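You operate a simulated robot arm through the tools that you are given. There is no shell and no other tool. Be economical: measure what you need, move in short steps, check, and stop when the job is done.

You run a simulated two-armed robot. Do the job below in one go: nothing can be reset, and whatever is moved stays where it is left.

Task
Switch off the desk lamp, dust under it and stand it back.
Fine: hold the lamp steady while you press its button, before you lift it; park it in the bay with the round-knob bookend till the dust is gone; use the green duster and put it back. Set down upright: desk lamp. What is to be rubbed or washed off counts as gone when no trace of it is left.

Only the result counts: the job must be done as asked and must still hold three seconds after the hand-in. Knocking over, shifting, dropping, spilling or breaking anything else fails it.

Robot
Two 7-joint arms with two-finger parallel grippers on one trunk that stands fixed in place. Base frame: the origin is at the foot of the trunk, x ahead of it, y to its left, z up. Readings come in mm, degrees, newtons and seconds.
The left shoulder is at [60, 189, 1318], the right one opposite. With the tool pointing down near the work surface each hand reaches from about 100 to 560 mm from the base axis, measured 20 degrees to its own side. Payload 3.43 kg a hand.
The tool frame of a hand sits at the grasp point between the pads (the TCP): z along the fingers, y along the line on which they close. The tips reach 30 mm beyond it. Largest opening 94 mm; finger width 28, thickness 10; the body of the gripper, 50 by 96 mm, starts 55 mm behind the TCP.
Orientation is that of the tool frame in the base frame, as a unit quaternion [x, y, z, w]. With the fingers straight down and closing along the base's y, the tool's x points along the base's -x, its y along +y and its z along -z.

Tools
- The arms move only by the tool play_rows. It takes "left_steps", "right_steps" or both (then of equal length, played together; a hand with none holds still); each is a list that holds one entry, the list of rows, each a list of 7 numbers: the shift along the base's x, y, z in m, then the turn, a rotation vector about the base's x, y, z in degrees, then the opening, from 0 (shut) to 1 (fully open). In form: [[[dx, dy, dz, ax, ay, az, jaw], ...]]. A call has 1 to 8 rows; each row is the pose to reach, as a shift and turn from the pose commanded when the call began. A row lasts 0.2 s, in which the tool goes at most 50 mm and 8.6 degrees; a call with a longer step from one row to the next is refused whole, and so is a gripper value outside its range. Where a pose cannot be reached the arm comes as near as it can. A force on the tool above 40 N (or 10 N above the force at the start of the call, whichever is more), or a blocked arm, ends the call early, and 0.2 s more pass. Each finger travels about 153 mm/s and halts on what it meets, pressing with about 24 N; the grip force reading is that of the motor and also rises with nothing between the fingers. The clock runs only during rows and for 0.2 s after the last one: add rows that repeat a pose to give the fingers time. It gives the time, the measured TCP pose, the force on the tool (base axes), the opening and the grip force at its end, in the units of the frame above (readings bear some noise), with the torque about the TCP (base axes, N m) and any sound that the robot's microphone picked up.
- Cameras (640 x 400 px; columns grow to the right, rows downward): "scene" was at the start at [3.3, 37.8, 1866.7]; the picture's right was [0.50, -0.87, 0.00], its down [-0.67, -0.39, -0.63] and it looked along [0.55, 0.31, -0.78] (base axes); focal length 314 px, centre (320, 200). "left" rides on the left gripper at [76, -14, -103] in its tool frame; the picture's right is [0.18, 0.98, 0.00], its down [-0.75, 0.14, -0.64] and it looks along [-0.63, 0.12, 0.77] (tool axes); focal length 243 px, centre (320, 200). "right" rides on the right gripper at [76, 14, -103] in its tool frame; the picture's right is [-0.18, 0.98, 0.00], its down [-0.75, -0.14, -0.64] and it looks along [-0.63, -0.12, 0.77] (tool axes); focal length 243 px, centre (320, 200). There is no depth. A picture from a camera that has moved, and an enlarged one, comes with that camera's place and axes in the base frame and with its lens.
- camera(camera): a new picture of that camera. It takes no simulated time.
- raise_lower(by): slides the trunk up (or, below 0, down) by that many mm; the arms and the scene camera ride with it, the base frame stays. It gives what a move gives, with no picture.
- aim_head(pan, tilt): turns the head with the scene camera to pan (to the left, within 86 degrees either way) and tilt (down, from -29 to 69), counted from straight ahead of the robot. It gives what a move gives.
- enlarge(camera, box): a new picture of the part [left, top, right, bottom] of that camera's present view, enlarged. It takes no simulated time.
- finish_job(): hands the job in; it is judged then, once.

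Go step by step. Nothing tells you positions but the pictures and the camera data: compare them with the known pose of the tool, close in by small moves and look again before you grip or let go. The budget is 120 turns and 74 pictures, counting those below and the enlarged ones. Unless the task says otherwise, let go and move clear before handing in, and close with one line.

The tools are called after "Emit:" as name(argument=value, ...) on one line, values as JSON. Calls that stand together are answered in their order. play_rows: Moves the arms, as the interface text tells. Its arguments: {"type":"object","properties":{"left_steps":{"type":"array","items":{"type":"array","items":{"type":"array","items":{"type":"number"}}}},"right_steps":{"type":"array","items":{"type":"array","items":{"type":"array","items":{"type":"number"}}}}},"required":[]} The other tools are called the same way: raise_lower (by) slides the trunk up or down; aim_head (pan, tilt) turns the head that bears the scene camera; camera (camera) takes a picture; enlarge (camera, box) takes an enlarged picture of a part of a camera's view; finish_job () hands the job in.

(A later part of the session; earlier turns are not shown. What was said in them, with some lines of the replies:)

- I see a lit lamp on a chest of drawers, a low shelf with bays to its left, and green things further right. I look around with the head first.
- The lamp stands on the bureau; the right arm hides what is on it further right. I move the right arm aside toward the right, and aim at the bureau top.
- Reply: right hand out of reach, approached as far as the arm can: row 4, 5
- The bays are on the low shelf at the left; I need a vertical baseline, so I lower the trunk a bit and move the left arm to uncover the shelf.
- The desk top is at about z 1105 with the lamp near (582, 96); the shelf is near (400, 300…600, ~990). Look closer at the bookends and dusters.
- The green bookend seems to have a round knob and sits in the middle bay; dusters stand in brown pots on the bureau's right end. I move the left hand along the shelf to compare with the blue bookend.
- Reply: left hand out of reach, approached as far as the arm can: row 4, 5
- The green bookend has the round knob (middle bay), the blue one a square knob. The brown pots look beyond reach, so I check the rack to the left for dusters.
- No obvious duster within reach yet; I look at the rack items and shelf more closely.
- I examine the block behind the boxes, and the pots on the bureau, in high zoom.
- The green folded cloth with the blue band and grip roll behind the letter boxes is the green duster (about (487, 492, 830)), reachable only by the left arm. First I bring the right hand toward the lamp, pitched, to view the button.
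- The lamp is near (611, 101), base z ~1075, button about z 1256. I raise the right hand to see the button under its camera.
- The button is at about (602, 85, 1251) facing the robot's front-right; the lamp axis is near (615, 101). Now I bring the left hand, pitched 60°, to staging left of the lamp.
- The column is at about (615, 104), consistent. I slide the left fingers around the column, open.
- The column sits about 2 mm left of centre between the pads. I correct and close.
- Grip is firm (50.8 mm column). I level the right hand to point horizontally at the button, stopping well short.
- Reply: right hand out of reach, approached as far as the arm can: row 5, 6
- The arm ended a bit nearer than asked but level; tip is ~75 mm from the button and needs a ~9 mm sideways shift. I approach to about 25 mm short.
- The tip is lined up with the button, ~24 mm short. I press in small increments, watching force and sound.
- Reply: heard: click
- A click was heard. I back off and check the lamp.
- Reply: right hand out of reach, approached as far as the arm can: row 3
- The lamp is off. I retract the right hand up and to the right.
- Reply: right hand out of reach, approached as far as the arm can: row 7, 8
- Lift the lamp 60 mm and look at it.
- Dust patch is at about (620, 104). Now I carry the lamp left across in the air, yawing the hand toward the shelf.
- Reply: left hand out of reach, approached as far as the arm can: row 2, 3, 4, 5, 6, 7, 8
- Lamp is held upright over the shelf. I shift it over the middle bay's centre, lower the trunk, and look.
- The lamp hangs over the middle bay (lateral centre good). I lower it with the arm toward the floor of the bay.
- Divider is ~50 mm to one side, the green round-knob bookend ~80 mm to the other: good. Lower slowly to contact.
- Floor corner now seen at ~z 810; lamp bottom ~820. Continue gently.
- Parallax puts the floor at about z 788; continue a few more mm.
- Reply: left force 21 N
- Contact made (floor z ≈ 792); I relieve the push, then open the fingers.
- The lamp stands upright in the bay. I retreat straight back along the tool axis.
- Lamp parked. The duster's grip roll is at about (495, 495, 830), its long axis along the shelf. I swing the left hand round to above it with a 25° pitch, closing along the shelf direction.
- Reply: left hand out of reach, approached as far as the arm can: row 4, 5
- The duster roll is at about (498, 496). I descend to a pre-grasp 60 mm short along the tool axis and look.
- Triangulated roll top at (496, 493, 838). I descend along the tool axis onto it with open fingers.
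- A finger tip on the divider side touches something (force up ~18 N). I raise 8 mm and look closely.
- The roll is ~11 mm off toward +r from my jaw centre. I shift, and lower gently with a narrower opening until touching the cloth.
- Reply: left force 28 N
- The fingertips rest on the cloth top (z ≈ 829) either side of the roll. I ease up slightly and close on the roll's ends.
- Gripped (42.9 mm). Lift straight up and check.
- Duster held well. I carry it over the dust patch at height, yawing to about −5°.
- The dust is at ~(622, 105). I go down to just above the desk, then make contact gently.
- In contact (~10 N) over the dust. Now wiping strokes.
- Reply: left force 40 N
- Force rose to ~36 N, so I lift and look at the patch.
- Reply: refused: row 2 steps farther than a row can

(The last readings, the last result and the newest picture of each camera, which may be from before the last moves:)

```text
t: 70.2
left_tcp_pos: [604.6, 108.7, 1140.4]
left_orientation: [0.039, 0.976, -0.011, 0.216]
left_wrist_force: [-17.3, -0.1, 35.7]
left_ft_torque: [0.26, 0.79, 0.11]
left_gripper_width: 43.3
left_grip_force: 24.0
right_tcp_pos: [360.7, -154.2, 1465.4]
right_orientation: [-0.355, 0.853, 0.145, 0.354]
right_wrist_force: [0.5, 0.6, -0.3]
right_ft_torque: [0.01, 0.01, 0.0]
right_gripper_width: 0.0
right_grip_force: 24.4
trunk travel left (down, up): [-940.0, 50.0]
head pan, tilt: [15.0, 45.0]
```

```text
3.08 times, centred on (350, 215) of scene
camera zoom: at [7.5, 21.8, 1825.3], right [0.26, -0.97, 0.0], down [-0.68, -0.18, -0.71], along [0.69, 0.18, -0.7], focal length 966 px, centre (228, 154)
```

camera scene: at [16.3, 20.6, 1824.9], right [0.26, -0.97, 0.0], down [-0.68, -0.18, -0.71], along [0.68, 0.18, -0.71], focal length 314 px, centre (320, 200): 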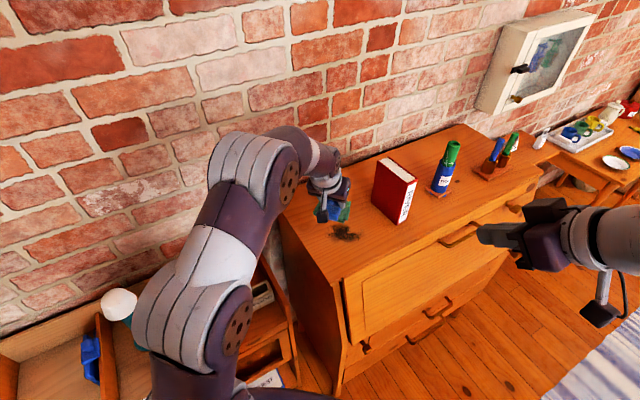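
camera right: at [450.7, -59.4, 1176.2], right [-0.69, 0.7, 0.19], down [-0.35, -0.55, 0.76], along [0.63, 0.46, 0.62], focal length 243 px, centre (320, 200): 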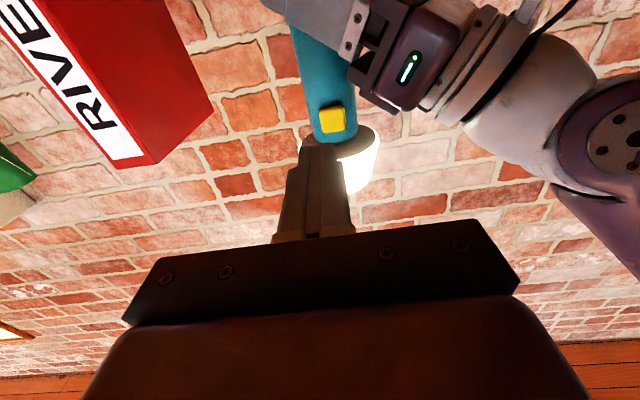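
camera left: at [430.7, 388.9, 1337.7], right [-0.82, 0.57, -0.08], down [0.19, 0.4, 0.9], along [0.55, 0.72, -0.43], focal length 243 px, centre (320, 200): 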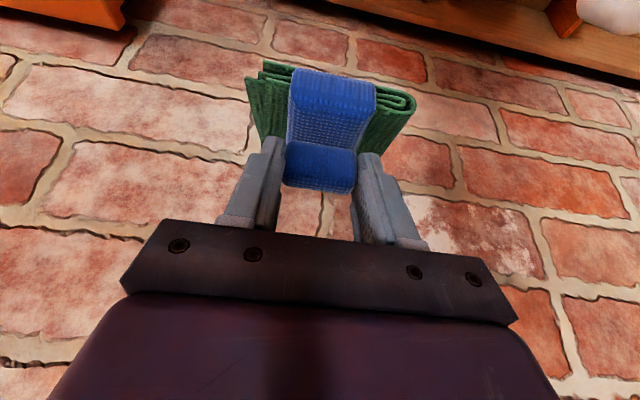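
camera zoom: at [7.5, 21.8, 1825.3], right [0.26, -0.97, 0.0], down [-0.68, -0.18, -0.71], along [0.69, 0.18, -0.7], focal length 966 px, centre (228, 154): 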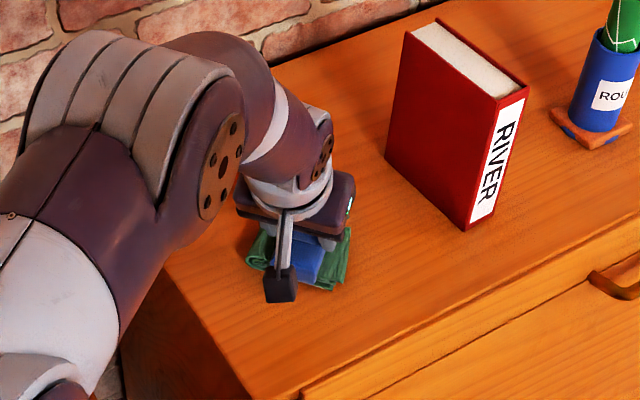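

Emit:
play_rows(left_steps=[[[0, 0, 0.02, 0, 0, 0, 0.1], [-0.01, 0.02, 0.05, 0, 0, 0, 0.1], [-0.02, 0.05, 0.08, 0, 0, 0, 0.1], [-0.03, 0.09, 0.1, 0, 0, 0, 0.1], [-0.03, 0.13, 0.11, 0, 0, 0, 0.1]]])

Emit:
enlarge(camera="scene", box=[260, 150, 440, 280])

```text
t: 71.4
left_tcp_pos: [581.0, 236.3, 1250.4]
left_orientation: [0.04, 0.976, -0.012, 0.215]
left_wrist_force: [-0.4, -0.2, -0.4]
left_ft_torque: [-0.01, 0.02, -0.04]
left_gripper_width: 43.0
left_grip_force: 23.9
right_tcp_pos: [365.3, -153.4, 1462.9]
right_orientation: [-0.355, 0.853, 0.146, 0.352]
right_wrist_force: [-0.2, 0.2, 0.4]
right_ft_torque: [0.01, -0.03, -0.02]
right_gripper_width: 0.1
right_grip_force: 23.9
trunk travel left (down, up): [-940.0, 50.0]
head pan, tilt: [15.0, 45.0]
```

```text
3.08 times, centred on (350, 215) of scene
camera zoom: at [15.1, 23.0, 1824.9], right [0.26, -0.97, 0.0], down [-0.68, -0.18, -0.71], along [0.68, 0.18, -0.71], focal length 966 px, centre (228, 154)
```

zoom: 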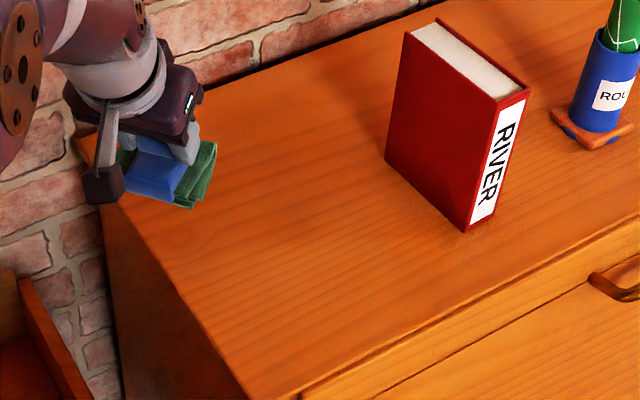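

The patch looks clean; I check with a tight zoom.

Emit:
enlarge(camera="scene", box=[300, 200, 390, 260])

```text
6.67 times, centred on (345, 230) of scene
camera zoom: at [15.1, 23.0, 1824.9], right [0.26, -0.97, 0.0], down [-0.68, -0.18, -0.71], along [0.68, 0.18, -0.71], focal length 2093 px, centre (153, 0)
```

zoom: 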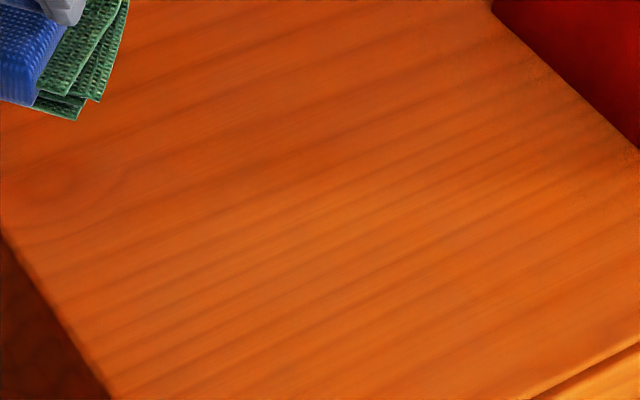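

Dust is gone. I carry the duster back over its place, reversing the yaw, then lower the trunk.

Emit:
play_rows(left_steps=[[[-0.02, 0.02, 0.01, 0, 0, 6.25, 0.1], [-0.04, 0.05, 0.02, 0, 0, 12.5, 0.1], [-0.06, 0.08, 0.027, 0, 0, 18.75, 0.1], [-0.075, 0.11, 0.027, 0, 0, 25, 0.1], [-0.082, 0.145, 0.027, 0, 0, 31.25, 0.1], [-0.082, 0.18, 0.027, 0, 0, 37.5, 0.1], [-0.082, 0.21, 0.027, 0, 0, 43.75, 0.1], [-0.082, 0.2437, 0.027, 0, 0, 50, 0.1]]])

Emit:
raise_lower(by=-300)

Emit:
camera(camera="left")

```text
t: 73.2
left_tcp_pos: [498.0, 478.8, 1274.0]
left_orientation: [-0.378, 0.9, 0.081, 0.2]
left_wrist_force: [-0.8, 0.4, 0.1]
left_ft_torque: [-0.01, 0.02, 0.02]
left_gripper_width: 43.1
left_grip_force: 24.1
right_tcp_pos: [365.3, -153.5, 1462.3]
right_orientation: [-0.354, 0.854, 0.145, 0.352]
right_wrist_force: [-0.6, 0.6, 0.3]
right_ft_torque: [-0.03, -0.01, 0.0]
right_gripper_width: 0.1
right_grip_force: 24.1
trunk travel left (down, up): [-940.0, 50.0]
head pan, tilt: [15.0, 45.0]
```

```text
t: 76.2
left_tcp_pos: [499.2, 477.6, 974.0]
left_orientation: [-0.376, 0.901, 0.08, 0.2]
left_wrist_force: [0.0, -0.5, -1.0]
left_ft_torque: [-0.02, 0.03, 0.01]
left_gripper_width: 43.1
left_grip_force: 24.1
right_tcp_pos: [366.0, -155.4, 1162.3]
right_orientation: [-0.354, 0.854, 0.146, 0.353]
right_wrist_force: [-0.8, 0.3, 0.7]
right_ft_torque: [0.0, 0.04, 0.0]
right_gripper_width: 0.0
right_grip_force: 24.0
trunk travel left (down, up): [-640.0, 350.0]
head pan, tilt: [15.0, 45.0]
```

```text
15 pictures are left
camera left: at [430.3, 386.8, 1035.2], right [-0.82, 0.57, -0.08], down [0.19, 0.4, 0.9], along [0.55, 0.72, -0.43], focal length 243 px, centre (320, 200)
```

left: 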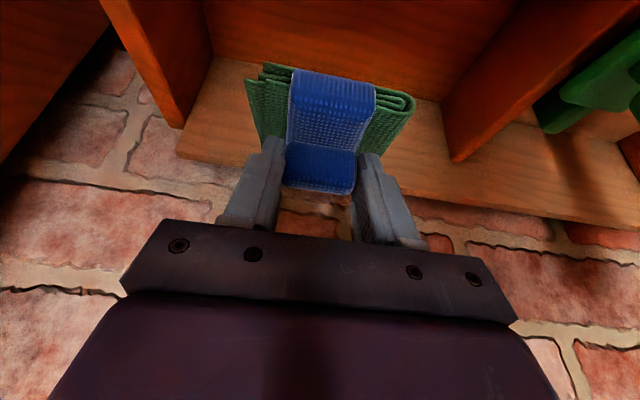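

Duster unchanged in the grip. I lower it to its old spot.

Emit:
play_rows(left_steps=[[[0, 0.002, -0.03, 0, 0, 0, 0.1], [0, 0.002, -0.06, 0, 0, 0, 0.1], [0, 0.002, -0.09, 0, 0, 0, 0.1], [0, 0.002, -0.108, 0, 0, 0, 0.1]]])

Emit:
play_rows(left_steps=[[[0, 0, -0.004, 0, 0, 0, 0.1], [0, 0, -0.007, 0, 0, 0, 0.1]]])

```text
t: 77.2
left_tcp_pos: [498.7, 478.9, 866.7]
left_orientation: [-0.377, 0.901, 0.081, 0.199]
left_wrist_force: [0.4, -0.4, 0.5]
left_ft_torque: [-0.01, 0.0, 0.0]
left_gripper_width: 43.4
left_grip_force: 23.3
right_tcp_pos: [365.4, -154.9, 1161.9]
right_orientation: [-0.354, 0.854, 0.146, 0.352]
right_wrist_force: [-0.2, 0.9, -0.1]
right_ft_torque: [0.02, -0.01, -0.01]
right_gripper_width: 0.2
right_grip_force: 24.3
trunk travel left (down, up): [-640.0, 350.0]
head pan, tilt: [15.0, 45.0]
```

```text
t: 77.8
left_tcp_pos: [498.8, 479.7, 858.7]
left_orientation: [-0.377, 0.901, 0.08, 0.199]
left_wrist_force: [0.1, 0.6, -0.5]
left_ft_torque: [-0.01, 0.0, 0.01]
left_gripper_width: 43.2
left_grip_force: 24.4
right_tcp_pos: [366.6, -155.2, 1162.6]
right_orientation: [-0.353, 0.854, 0.146, 0.353]
right_wrist_force: [-0.1, -0.6, -0.7]
right_ft_torque: [-0.01, 0.0, -0.01]
right_gripper_width: 0.0
right_grip_force: 23.9
trunk travel left (down, up): [-640.0, 350.0]
head pan, tilt: [15.0, 45.0]
```

Emit:
play_rows(left_steps=[[[0, 0, -0.0015, 0, 0, 0, 0.1], [0, 0, -0.003, 0, 0, 0, 0.1]]])

```text
t: 78.4
left_tcp_pos: [497.6, 478.9, 856.1]
left_orientation: [-0.377, 0.901, 0.081, 0.199]
left_wrist_force: [-0.3, 0.6, -1.2]
left_ft_torque: [0.01, 0.01, 0.05]
left_gripper_width: 43.4
left_grip_force: 23.8
right_tcp_pos: [365.2, -155.2, 1162.3]
right_orientation: [-0.354, 0.854, 0.146, 0.352]
right_wrist_force: [-1.1, -0.6, 0.6]
right_ft_torque: [0.0, 0.0, 0.02]
right_gripper_width: 0.0
right_grip_force: 23.8
trunk travel left (down, up): [-640.0, 350.0]
head pan, tilt: [15.0, 45.0]
```

Emit:
play_rows(left_steps=[[[0, 0, -0.0015, 0, 0, 0, 0.1], [0, 0, -0.003, 0, 0, 0, 0.1]]])

```text
t: 79.0
left_tcp_pos: [498.8, 478.5, 855.9]
left_orientation: [-0.376, 0.901, 0.081, 0.202]
left_wrist_force: [-0.8, -1.1, 13.6]
left_ft_torque: [-0.04, 0.6, -0.01]
left_gripper_width: 43.2
left_grip_force: 24.1
right_tcp_pos: [363.8, -157.5, 1162.5]
right_orientation: [-0.353, 0.854, 0.146, 0.354]
right_wrist_force: [0.0, 0.1, 0.2]
right_ft_torque: [0.0, 0.0, -0.05]
right_gripper_width: 0.0
right_grip_force: 23.5
trunk travel left (down, up): [-640.0, 350.0]
head pan, tilt: [15.0, 45.0]
```

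Contact with the floor. I release the duster and rise along the tool axis.

Emit:
play_rows(left_steps=[[[0, 0, 0.002, 0, 0, 0, 0.1], [0, 0, 0.003, 0, 0, 0, 0.5], [0, 0, 0.003, 0, 0, 0, 0.75], [0, 0, 0.003, 0, 0, 0, 0.75], [-0.003, -0.003, 0.012, 0, 0, 0, 0.75], [-0.008, -0.008, 0.035, 0, 0, 0, 0.75], [-0.015, -0.015, 0.07, 0, 0, 0, 1], [-0.02, -0.02, 0.11, 0, 0, 0, 1]]])

Emit:
camera(camera="left")

```text
t: 80.8
left_tcp_pos: [475.4, 459.6, 962.2]
left_orientation: [-0.376, 0.901, 0.08, 0.199]
left_wrist_force: [0.8, 0.5, 0.3]
left_ft_torque: [0.01, -0.01, -0.01]
left_gripper_width: 93.7
left_grip_force: 0.1
right_tcp_pos: [364.2, -154.9, 1162.6]
right_orientation: [-0.354, 0.854, 0.146, 0.352]
right_wrist_force: [0.3, -0.7, -0.2]
right_ft_torque: [0.01, 0.0, -0.02]
right_gripper_width: 0.3
right_grip_force: 24.3
trunk travel left (down, up): [-640.0, 350.0]
head pan, tilt: [15.0, 45.0]
```

```text
14 pictures are left
camera left: at [408.2, 368.6, 1023.8], right [-0.82, 0.57, -0.08], down [0.19, 0.4, 0.9], along [0.55, 0.72, -0.43], focal length 243 px, centre (320, 200)
```

left: 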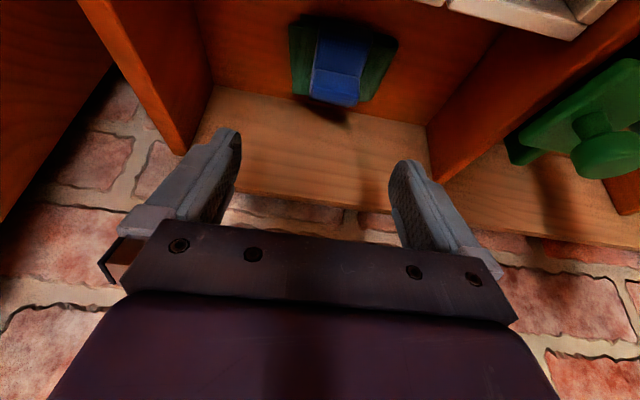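

Duster is back in place. I retrace the path to in front of the lamp.

Emit:
play_rows(left_steps=[[[-0.025, -0.01, 0.025, 0, 0, 0, 1], [-0.055, -0.023, 0.05, 0, 0, 0, 1], [-0.085, -0.036, 0.07, 0, 0, 0, 1], [-0.115, -0.05, 0.088, 0, 0, 0, 1], [-0.144, -0.063, 0.088, 0, 0, 0, 1]]])

Emit:
play_rows(left_steps=[[[-0.03, 0.01, 0, 4.3, -4.0, 0.6, 1], [-0.06, 0.025, 0, 8.5, -8.0, 1.3, 1], [-0.09, 0.045, 0, 12.8, -12.0, 1.9, 1], [-0.12, 0.07, -0.006, 17, -16, 2.5, 1], [-0.15, 0.1, -0.016, 21.3, -19.9, 3.2, 1], [-0.172, 0.133, -0.026, 25.6, -23.9, 3.8, 1]]])

Emit:
camera(camera="left")

```text
t: 82.0
left_tcp_pos: [332.8, 395.1, 1053.3]
left_orientation: [-0.378, 0.901, 0.079, 0.2]
left_wrist_force: [0.4, -0.3, -0.2]
left_ft_torque: [-0.03, 0.0, 0.01]
left_gripper_width: 93.9
left_grip_force: 0.2
right_tcp_pos: [365.0, -156.9, 1162.2]
right_orientation: [-0.354, 0.854, 0.146, 0.353]
right_wrist_force: [-0.3, -0.8, -0.7]
right_ft_torque: [0.01, 0.0, 0.0]
right_gripper_width: 0.0
right_grip_force: 24.2
trunk travel left (down, up): [-640.0, 350.0]
head pan, tilt: [15.0, 45.0]
```

```text
t: 83.4
left_tcp_pos: [162.2, 530.4, 1025.7]
left_orientation: [-0.361, 0.788, 0.204, 0.455]
left_wrist_force: [-0.2, 1.6, 0.3]
left_ft_torque: [-0.02, -0.01, -0.01]
left_gripper_width: 93.9
left_grip_force: 0.0
left hand out of reach, approached as far as the arm can: row 3
right_tcp_pos: [366.9, -154.3, 1163.5]
right_orientation: [-0.354, 0.854, 0.145, 0.353]
right_wrist_force: [0.3, -0.3, 0.5]
right_ft_torque: [-0.04, 0.03, -0.02]
right_gripper_width: 0.1
right_grip_force: 23.5
trunk travel left (down, up): [-640.0, 350.0]
head pan, tilt: [15.0, 45.0]
```

```text
13 pictures are left
camera left: at [91.0, 423.9, 1011.2], right [-0.8, 0.57, -0.17], down [-0.23, -0.04, 0.97], along [0.55, 0.82, 0.16], focal length 243 px, centre (320, 200)
```

left: 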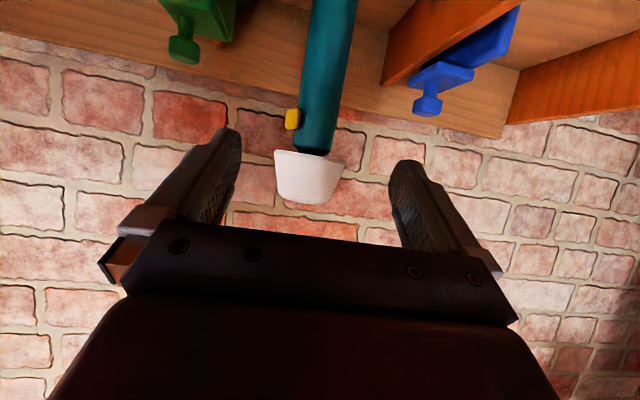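

The lamp is where I left it. I reverse the approach to put the open fingers round the column.

Emit:
play_rows(left_steps=[[[-0.001, 0, -0.045, 0, 0, 0, 1], [0.009, 0.012, -0.083, 0, 0, 0, 1], [0.034, 0.04, -0.113, 0, 0, 0, 1], [0.059, 0.069, -0.123, 0, 0, 0, 1], [0.082, 0.095, -0.131, 0, 0, 0, 1], [0.0985, 0.115, -0.138, 0, 0, 0, 1]]])

Emit:
camera(camera="left")

```text
t: 84.8
left_tcp_pos: [260.1, 646.0, 887.3]
left_orientation: [-0.361, 0.788, 0.204, 0.456]
left_wrist_force: [0.0, -0.2, 0.1]
left_ft_torque: [0.04, 0.01, 0.0]
left_gripper_width: 94.6
left_grip_force: 0.1
right_tcp_pos: [366.7, -155.9, 1161.8]
right_orientation: [-0.354, 0.854, 0.147, 0.353]
right_wrist_force: [0.3, 0.6, -0.6]
right_ft_torque: [0.0, 0.04, 0.0]
right_gripper_width: 0.3
right_grip_force: 23.5
trunk travel left (down, up): [-640.0, 350.0]
head pan, tilt: [15.0, 45.0]
```

```text
12 pictures are left
camera left: at [189.3, 539.4, 872.5], right [-0.8, 0.57, -0.17], down [-0.23, -0.04, 0.97], along [0.55, 0.82, 0.16], focal length 243 px, centre (320, 200)
```

left: 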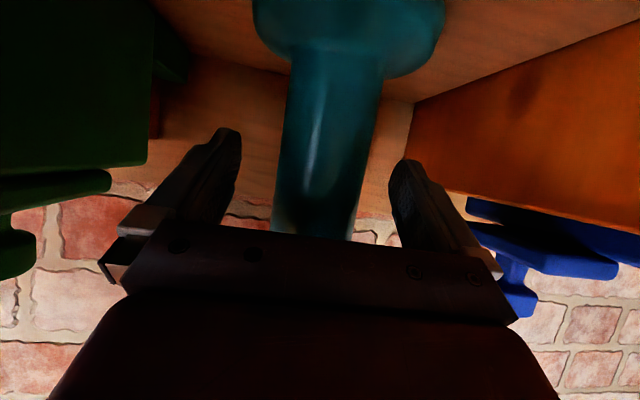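

Centred. Close and lift straight up.

Emit:
play_rows(left_steps=[[[0, 0, 0, 0, 0, 0, 0.6], [0, 0, 0, 0, 0, 0, 0.4], [0, 0, 0, 0, 0, 0, 0.2], [0, 0, 0, 0, 0, 0, 0.2], [0, 0, 0.02, 0, 0, 0, 0.2], [0, 0, 0.06, 0, 0, 0, 0.2], [0, 0, 0.105, 0, 0, 0, 0.2], [0, 0, 0.15, 0, 0, 0, 0.2]]])

Emit:
raise_lower(by=200)

Emit:
camera(camera="left")

```text
t: 86.6
left_tcp_pos: [263.0, 644.3, 1039.1]
left_orientation: [-0.36, 0.788, 0.203, 0.455]
left_wrist_force: [0.4, 0.2, -4.1]
left_ft_torque: [-0.03, 0.01, -0.02]
left_gripper_width: 50.3
left_grip_force: 23.9
right_tcp_pos: [366.3, -155.1, 1163.0]
right_orientation: [-0.354, 0.854, 0.146, 0.353]
right_wrist_force: [-0.2, 0.8, 0.2]
right_ft_torque: [0.01, 0.02, 0.0]
right_gripper_width: 0.0
right_grip_force: 23.2
trunk travel left (down, up): [-640.0, 350.0]
head pan, tilt: [15.0, 45.0]
```

```text
t: 88.8
left_tcp_pos: [262.7, 645.6, 1238.0]
left_orientation: [-0.361, 0.788, 0.204, 0.455]
left_wrist_force: [0.1, 0.1, -5.3]
left_ft_torque: [-0.05, 0.05, 0.02]
left_gripper_width: 50.5
left_grip_force: 24.0
right_tcp_pos: [366.2, -153.7, 1362.5]
right_orientation: [-0.354, 0.854, 0.147, 0.353]
right_wrist_force: [0.2, 0.7, -0.3]
right_ft_torque: [-0.01, 0.01, 0.0]
right_gripper_width: 0.0
right_grip_force: 24.5
trunk travel left (down, up): [-840.0, 150.0]
head pan, tilt: [15.0, 45.0]
```

```text
11 pictures are left
camera left: at [192.2, 539.0, 1224.2], right [-0.8, 0.57, -0.17], down [-0.23, -0.04, 0.97], along [0.55, 0.82, 0.16], focal length 243 px, centre (320, 200)
```

left: 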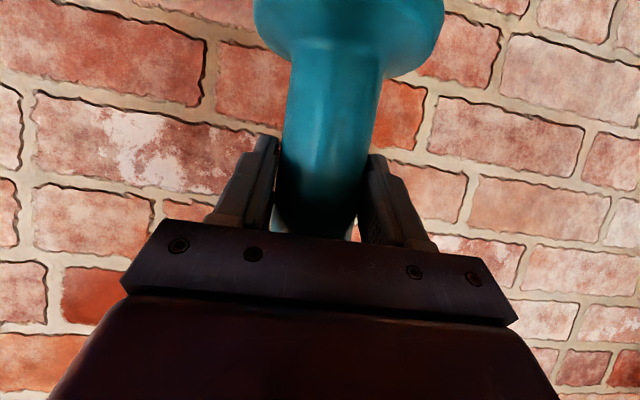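

Lamp held upright. I carry it back along a wider arc, yawing the hand back.

Emit:
play_rows(left_steps=[[[0.022, -0.022, 0.003, 0, 0, -4, 0.2], [0.0445, -0.044, 0.006, 0, 0, -8, 0.2], [0.067, -0.066, 0.01, 0, 0, -12, 0.2], [0.089, -0.0875, 0.015, 0, 0, -16, 0.2], [0.111, -0.109, 0.02, 0, 0, -20, 0.2], [0.1335, -0.131, 0.02, 0, 0, -24, 0.2], [0.156, -0.153, 0.02, 0, 0, -28, 0.2], [0.178, -0.175, 0.02, 0, 0, -32, 0.2]]])

Emit:
play_rows(left_steps=[[[0.027, -0.036, 0, 0, 0, -4, 0.2], [0.052, -0.073, 0, 0, 0, -8, 0.2], [0.077, -0.112, 0, 0, 0, -12, 0.2], [0.1, -0.153, 0, 0, 0, -16, 0.2], [0.119, -0.195, 0, 0, 0, -20, 0.2], [0.135, -0.239, 0, 0, 0, -24, 0.2], [0.148, -0.284, 0, 0, 0, -28, 0.2], [0.158, -0.33, 0, 0, 0, -32, 0.2]]])

Emit:
camera(camera="scene")

```text
t: 90.6
left_tcp_pos: [444.1, 470.2, 1258.7]
left_orientation: [-0.131, 0.857, 0.071, 0.493]
left_wrist_force: [-0.2, -0.1, -4.1]
left_ft_torque: [-0.02, 0.05, 0.01]
left_gripper_width: 50.3
left_grip_force: 24.4
right_tcp_pos: [366.6, -155.6, 1361.7]
right_orientation: [-0.353, 0.854, 0.147, 0.354]
right_wrist_force: [0.9, -0.9, 0.2]
right_ft_torque: [-0.01, 0.0, -0.02]
right_gripper_width: 0.0
right_grip_force: 24.0
trunk travel left (down, up): [-840.0, 150.0]
head pan, tilt: [15.0, 45.0]
```

```text
t: 92.4
left_tcp_pos: [601.8, 139.9, 1259.2]
left_orientation: [0.112, 0.86, -0.068, 0.494]
left_wrist_force: [0.5, 0.0, -4.1]
left_ft_torque: [0.04, 0.04, -0.01]
left_gripper_width: 50.2
left_grip_force: 24.2
right_tcp_pos: [367.1, -154.8, 1362.5]
right_orientation: [-0.353, 0.854, 0.147, 0.353]
right_wrist_force: [0.0, -0.3, 0.1]
right_ft_torque: [0.01, 0.02, 0.01]
right_gripper_width: 0.0
right_grip_force: 23.8
trunk travel left (down, up): [-840.0, 150.0]
head pan, tilt: [15.0, 45.0]
```

```text
10 pictures are left
camera scene: at [17.6, 19.5, 1724.9], right [0.26, -0.97, 0.0], down [-0.68, -0.18, -0.71], along [0.68, 0.18, -0.71], focal length 314 px, centre (320, 200)
```

scene: 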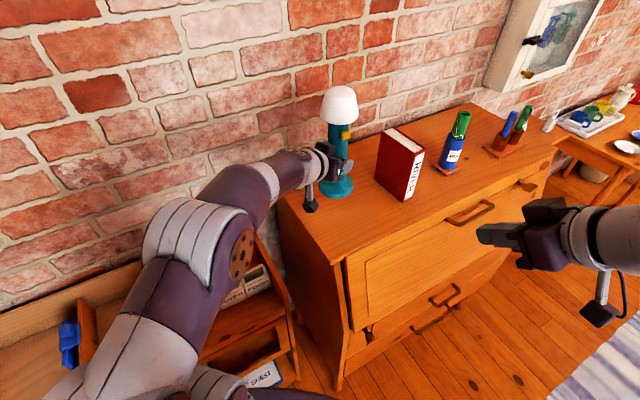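

Now I move over the original spot (614, 105) and lower.

Emit:
play_rows(left_steps=[[[0.012, -0.034, 0, 0, 0, 0, 0.2], [0.0125, -0.035, -0.03, 0, 0, 0, 0.2], [0.0125, -0.035, -0.06, 0, 0, 0, 0.2], [0.0125, -0.035, -0.082, 0, 0, 0, 0.2]]])

Emit:
play_rows(left_steps=[[[0, 0, -0.003, 0, 0, 0, 0.2], [0, 0, -0.006, 0, 0, 0, 0.2]]])

```text
t: 93.4
left_tcp_pos: [613.0, 103.9, 1176.8]
left_orientation: [0.111, 0.86, -0.067, 0.494]
left_wrist_force: [0.4, 0.0, -4.4]
left_ft_torque: [-0.01, 0.04, -0.01]
left_gripper_width: 50.1
left_grip_force: 23.5
right_tcp_pos: [367.4, -155.8, 1362.1]
right_orientation: [-0.354, 0.854, 0.147, 0.353]
right_wrist_force: [0.3, 0.3, -0.7]
right_ft_torque: [0.03, 0.04, 0.0]
right_gripper_width: 0.1
right_grip_force: 24.0
trunk travel left (down, up): [-840.0, 150.0]
head pan, tilt: [15.0, 45.0]
```

```text
t: 94.0
left_tcp_pos: [612.6, 105.7, 1170.8]
left_orientation: [0.111, 0.86, -0.068, 0.494]
left_wrist_force: [-0.6, 0.0, -3.6]
left_ft_torque: [-0.03, 0.02, -0.02]
left_gripper_width: 50.0
left_grip_force: 24.2
right_tcp_pos: [366.8, -155.4, 1360.9]
right_orientation: [-0.354, 0.854, 0.146, 0.353]
right_wrist_force: [-0.2, 0.1, 0.8]
right_ft_torque: [-0.02, -0.04, 0.03]
right_gripper_width: 0.1
right_grip_force: 24.4
trunk travel left (down, up): [-840.0, 150.0]
head pan, tilt: [15.0, 45.0]
```

Emit:
play_rows(left_steps=[[[0, 0, -0.0015, 0, 0, 0, 0.2], [0, 0, -0.003, 0, 0, 0, 0.2]]])

```text
t: 94.6
left_tcp_pos: [612.7, 104.7, 1167.0]
left_orientation: [0.111, 0.859, -0.068, 0.494]
left_wrist_force: [0.4, -0.4, -2.7]
left_ft_torque: [0.05, -0.08, -0.05]
left_gripper_width: 50.0
left_grip_force: 23.7
right_tcp_pos: [366.0, -154.7, 1362.9]
right_orientation: [-0.354, 0.853, 0.147, 0.353]
right_wrist_force: [-1.1, 0.1, -0.4]
right_ft_torque: [-0.03, -0.01, -0.04]
right_gripper_width: 0.3
right_grip_force: 24.0
trunk travel left (down, up): [-840.0, 150.0]
head pan, tilt: [15.0, 45.0]
```

Emit:
play_rows(left_steps=[[[0, 0, -0.001, 0, 0, 0, 0.2], [0, 0, -0.0015, 0, 0, 0, 0.2]]])

```text
t: 95.2
left_tcp_pos: [611.6, 104.8, 1169.4]
left_orientation: [0.111, 0.859, -0.068, 0.495]
left_wrist_force: [1.1, 1.4, 4.1]
left_ft_torque: [0.3, 0.17, -0.03]
left_gripper_width: 50.1
left_grip_force: 24.1
right_tcp_pos: [366.0, -154.7, 1363.2]
right_orientation: [-0.353, 0.854, 0.145, 0.353]
right_wrist_force: [0.3, 0.4, 0.4]
right_ft_torque: [0.0, -0.01, -0.04]
right_gripper_width: 0.0
right_grip_force: 24.0
trunk travel left (down, up): [-840.0, 150.0]
head pan, tilt: [15.0, 45.0]
```

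In contact with the desk. I release and back straight out.

Emit:
play_rows(left_steps=[[[0, 0, 0, 0, 0, 0, 0.4], [0, 0, 0, 0, 0, 0, 0.7], [0, 0, 0, 0, 0, 0, 1], [0, 0, 0, 0, 0, 0, 1], [-0.026, 0.007, 0.001, 0, 0, 0, 1], [-0.053, 0.014, 0.002, 0, 0, 0, 1], [-0.08, 0.021, 0.004, 0, 0, 0, 1], [-0.106, 0.028, 0.006, 0, 0, 0, 1]]])

Emit:
camera(camera="left")

Emit:
camera(camera="scene")

```text
t: 97.0
left_tcp_pos: [504.1, 132.8, 1174.9]
left_orientation: [0.111, 0.858, -0.067, 0.496]
left_wrist_force: [-0.9, 0.3, -0.4]
left_ft_torque: [0.0, 0.0, 0.0]
left_gripper_width: 93.9
left_grip_force: 0.0
left hand out of reach, approached as far as the arm can: row 6, 7
right_tcp_pos: [363.0, -155.3, 1363.1]
right_orientation: [-0.354, 0.854, 0.145, 0.354]
right_wrist_force: [-0.2, 0.0, 0.1]
right_ft_torque: [0.0, 0.0, 0.05]
right_gripper_width: 0.1
right_grip_force: 24.0
trunk travel left (down, up): [-840.0, 150.0]
head pan, tilt: [15.0, 45.0]
```

```text
9 pictures are left
camera left: at [378.2, 151.1, 1159.7], right [0.16, 0.97, -0.17], down [-0.14, 0.19, 0.97], along [0.98, -0.14, 0.16], focal length 243 px, centre (320, 200)
```

left: 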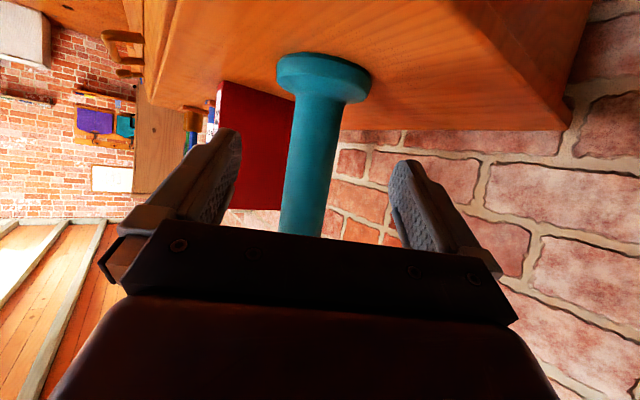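

```text
8 pictures are left
camera scene: at [12.2, 20.8, 1725.0], right [0.26, -0.97, 0.0], down [-0.68, -0.18, -0.71], along [0.68, 0.18, -0.71], focal length 314 px, centre (320, 200)
```

scene: 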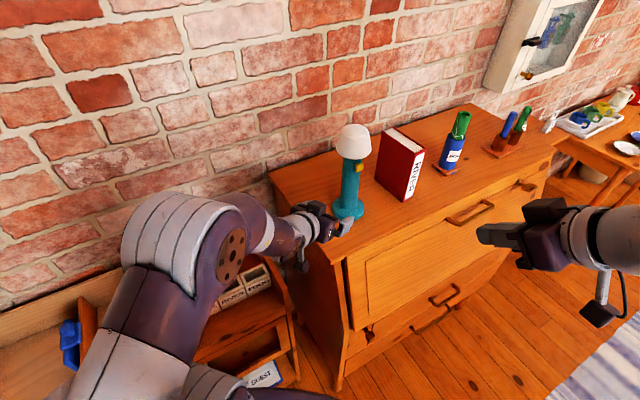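

The lamp stands upright, off, back at its old place. I move the left hand clear and take a last look.

Emit:
play_rows(left_steps=[[[-0.015, 0.02, 0.015, 0, 0, 0, 1], [-0.034, 0.047, 0.034, 0, 0, 0, 1], [-0.034, 0.08, 0.05, 0, 0, 0, 1], [-0.034, 0.12, 0.06, 0, 0, 0, 1]]])

Emit:
aim_head(pan=30, tilt=48)

Emit:
camera(camera="scene")

```text
t: 98.0
left_tcp_pos: [473.5, 255.1, 1231.9]
left_orientation: [0.112, 0.86, -0.07, 0.493]
left_wrist_force: [-0.3, -0.7, 0.7]
left_ft_torque: [-0.01, -0.05, -0.02]
left_gripper_width: 94.1
left_grip_force: 0.0
right_tcp_pos: [365.7, -155.1, 1363.2]
right_orientation: [-0.353, 0.854, 0.145, 0.354]
right_wrist_force: [0.9, -0.7, 0.6]
right_ft_torque: [-0.01, -0.03, -0.02]
right_gripper_width: 0.3
right_grip_force: 24.2
trunk travel left (down, up): [-840.0, 150.0]
head pan, tilt: [15.0, 45.0]
```

```text
t: 98.7
left_tcp_pos: [472.7, 253.8, 1232.8]
left_orientation: [0.111, 0.86, -0.068, 0.494]
left_wrist_force: [-0.2, 0.3, 0.0]
left_ft_torque: [0.01, -0.03, 0.02]
left_gripper_width: 94.1
left_grip_force: 0.0
right_tcp_pos: [365.2, -155.0, 1362.5]
right_orientation: [-0.354, 0.854, 0.146, 0.352]
right_wrist_force: [-0.1, -0.7, -0.1]
right_ft_torque: [-0.04, 0.01, 0.01]
right_gripper_width: 0.1
right_grip_force: 24.3
trunk travel left (down, up): [-840.0, 150.0]
head pan, tilt: [30.0, 48.0]
```

```text
7 pictures are left
camera scene: at [5.3, 38.8, 1720.8], right [0.5, -0.87, 0.0], down [-0.64, -0.37, -0.67], along [0.58, 0.33, -0.74], focal length 314 px, centre (320, 200)
```

scene: 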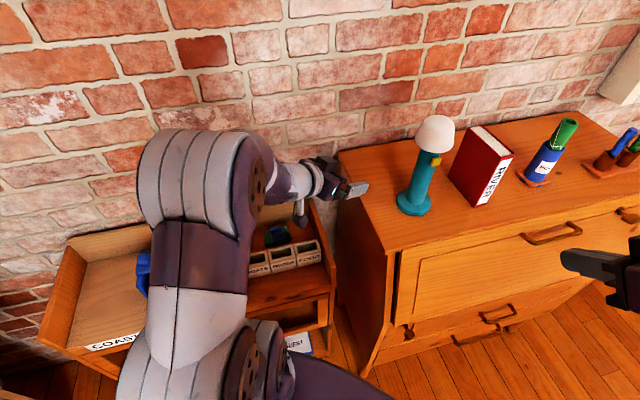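

Everything is in place: the lamp is off and upright on the clean desk, the duster is back behind the boxes, and both hands are clear.

Emit:
finish_job()

```text
The job is handed in.
```

The lamp is switched off and standing upright in its old place. The dust under it is gone, and the green duster is back where it was.
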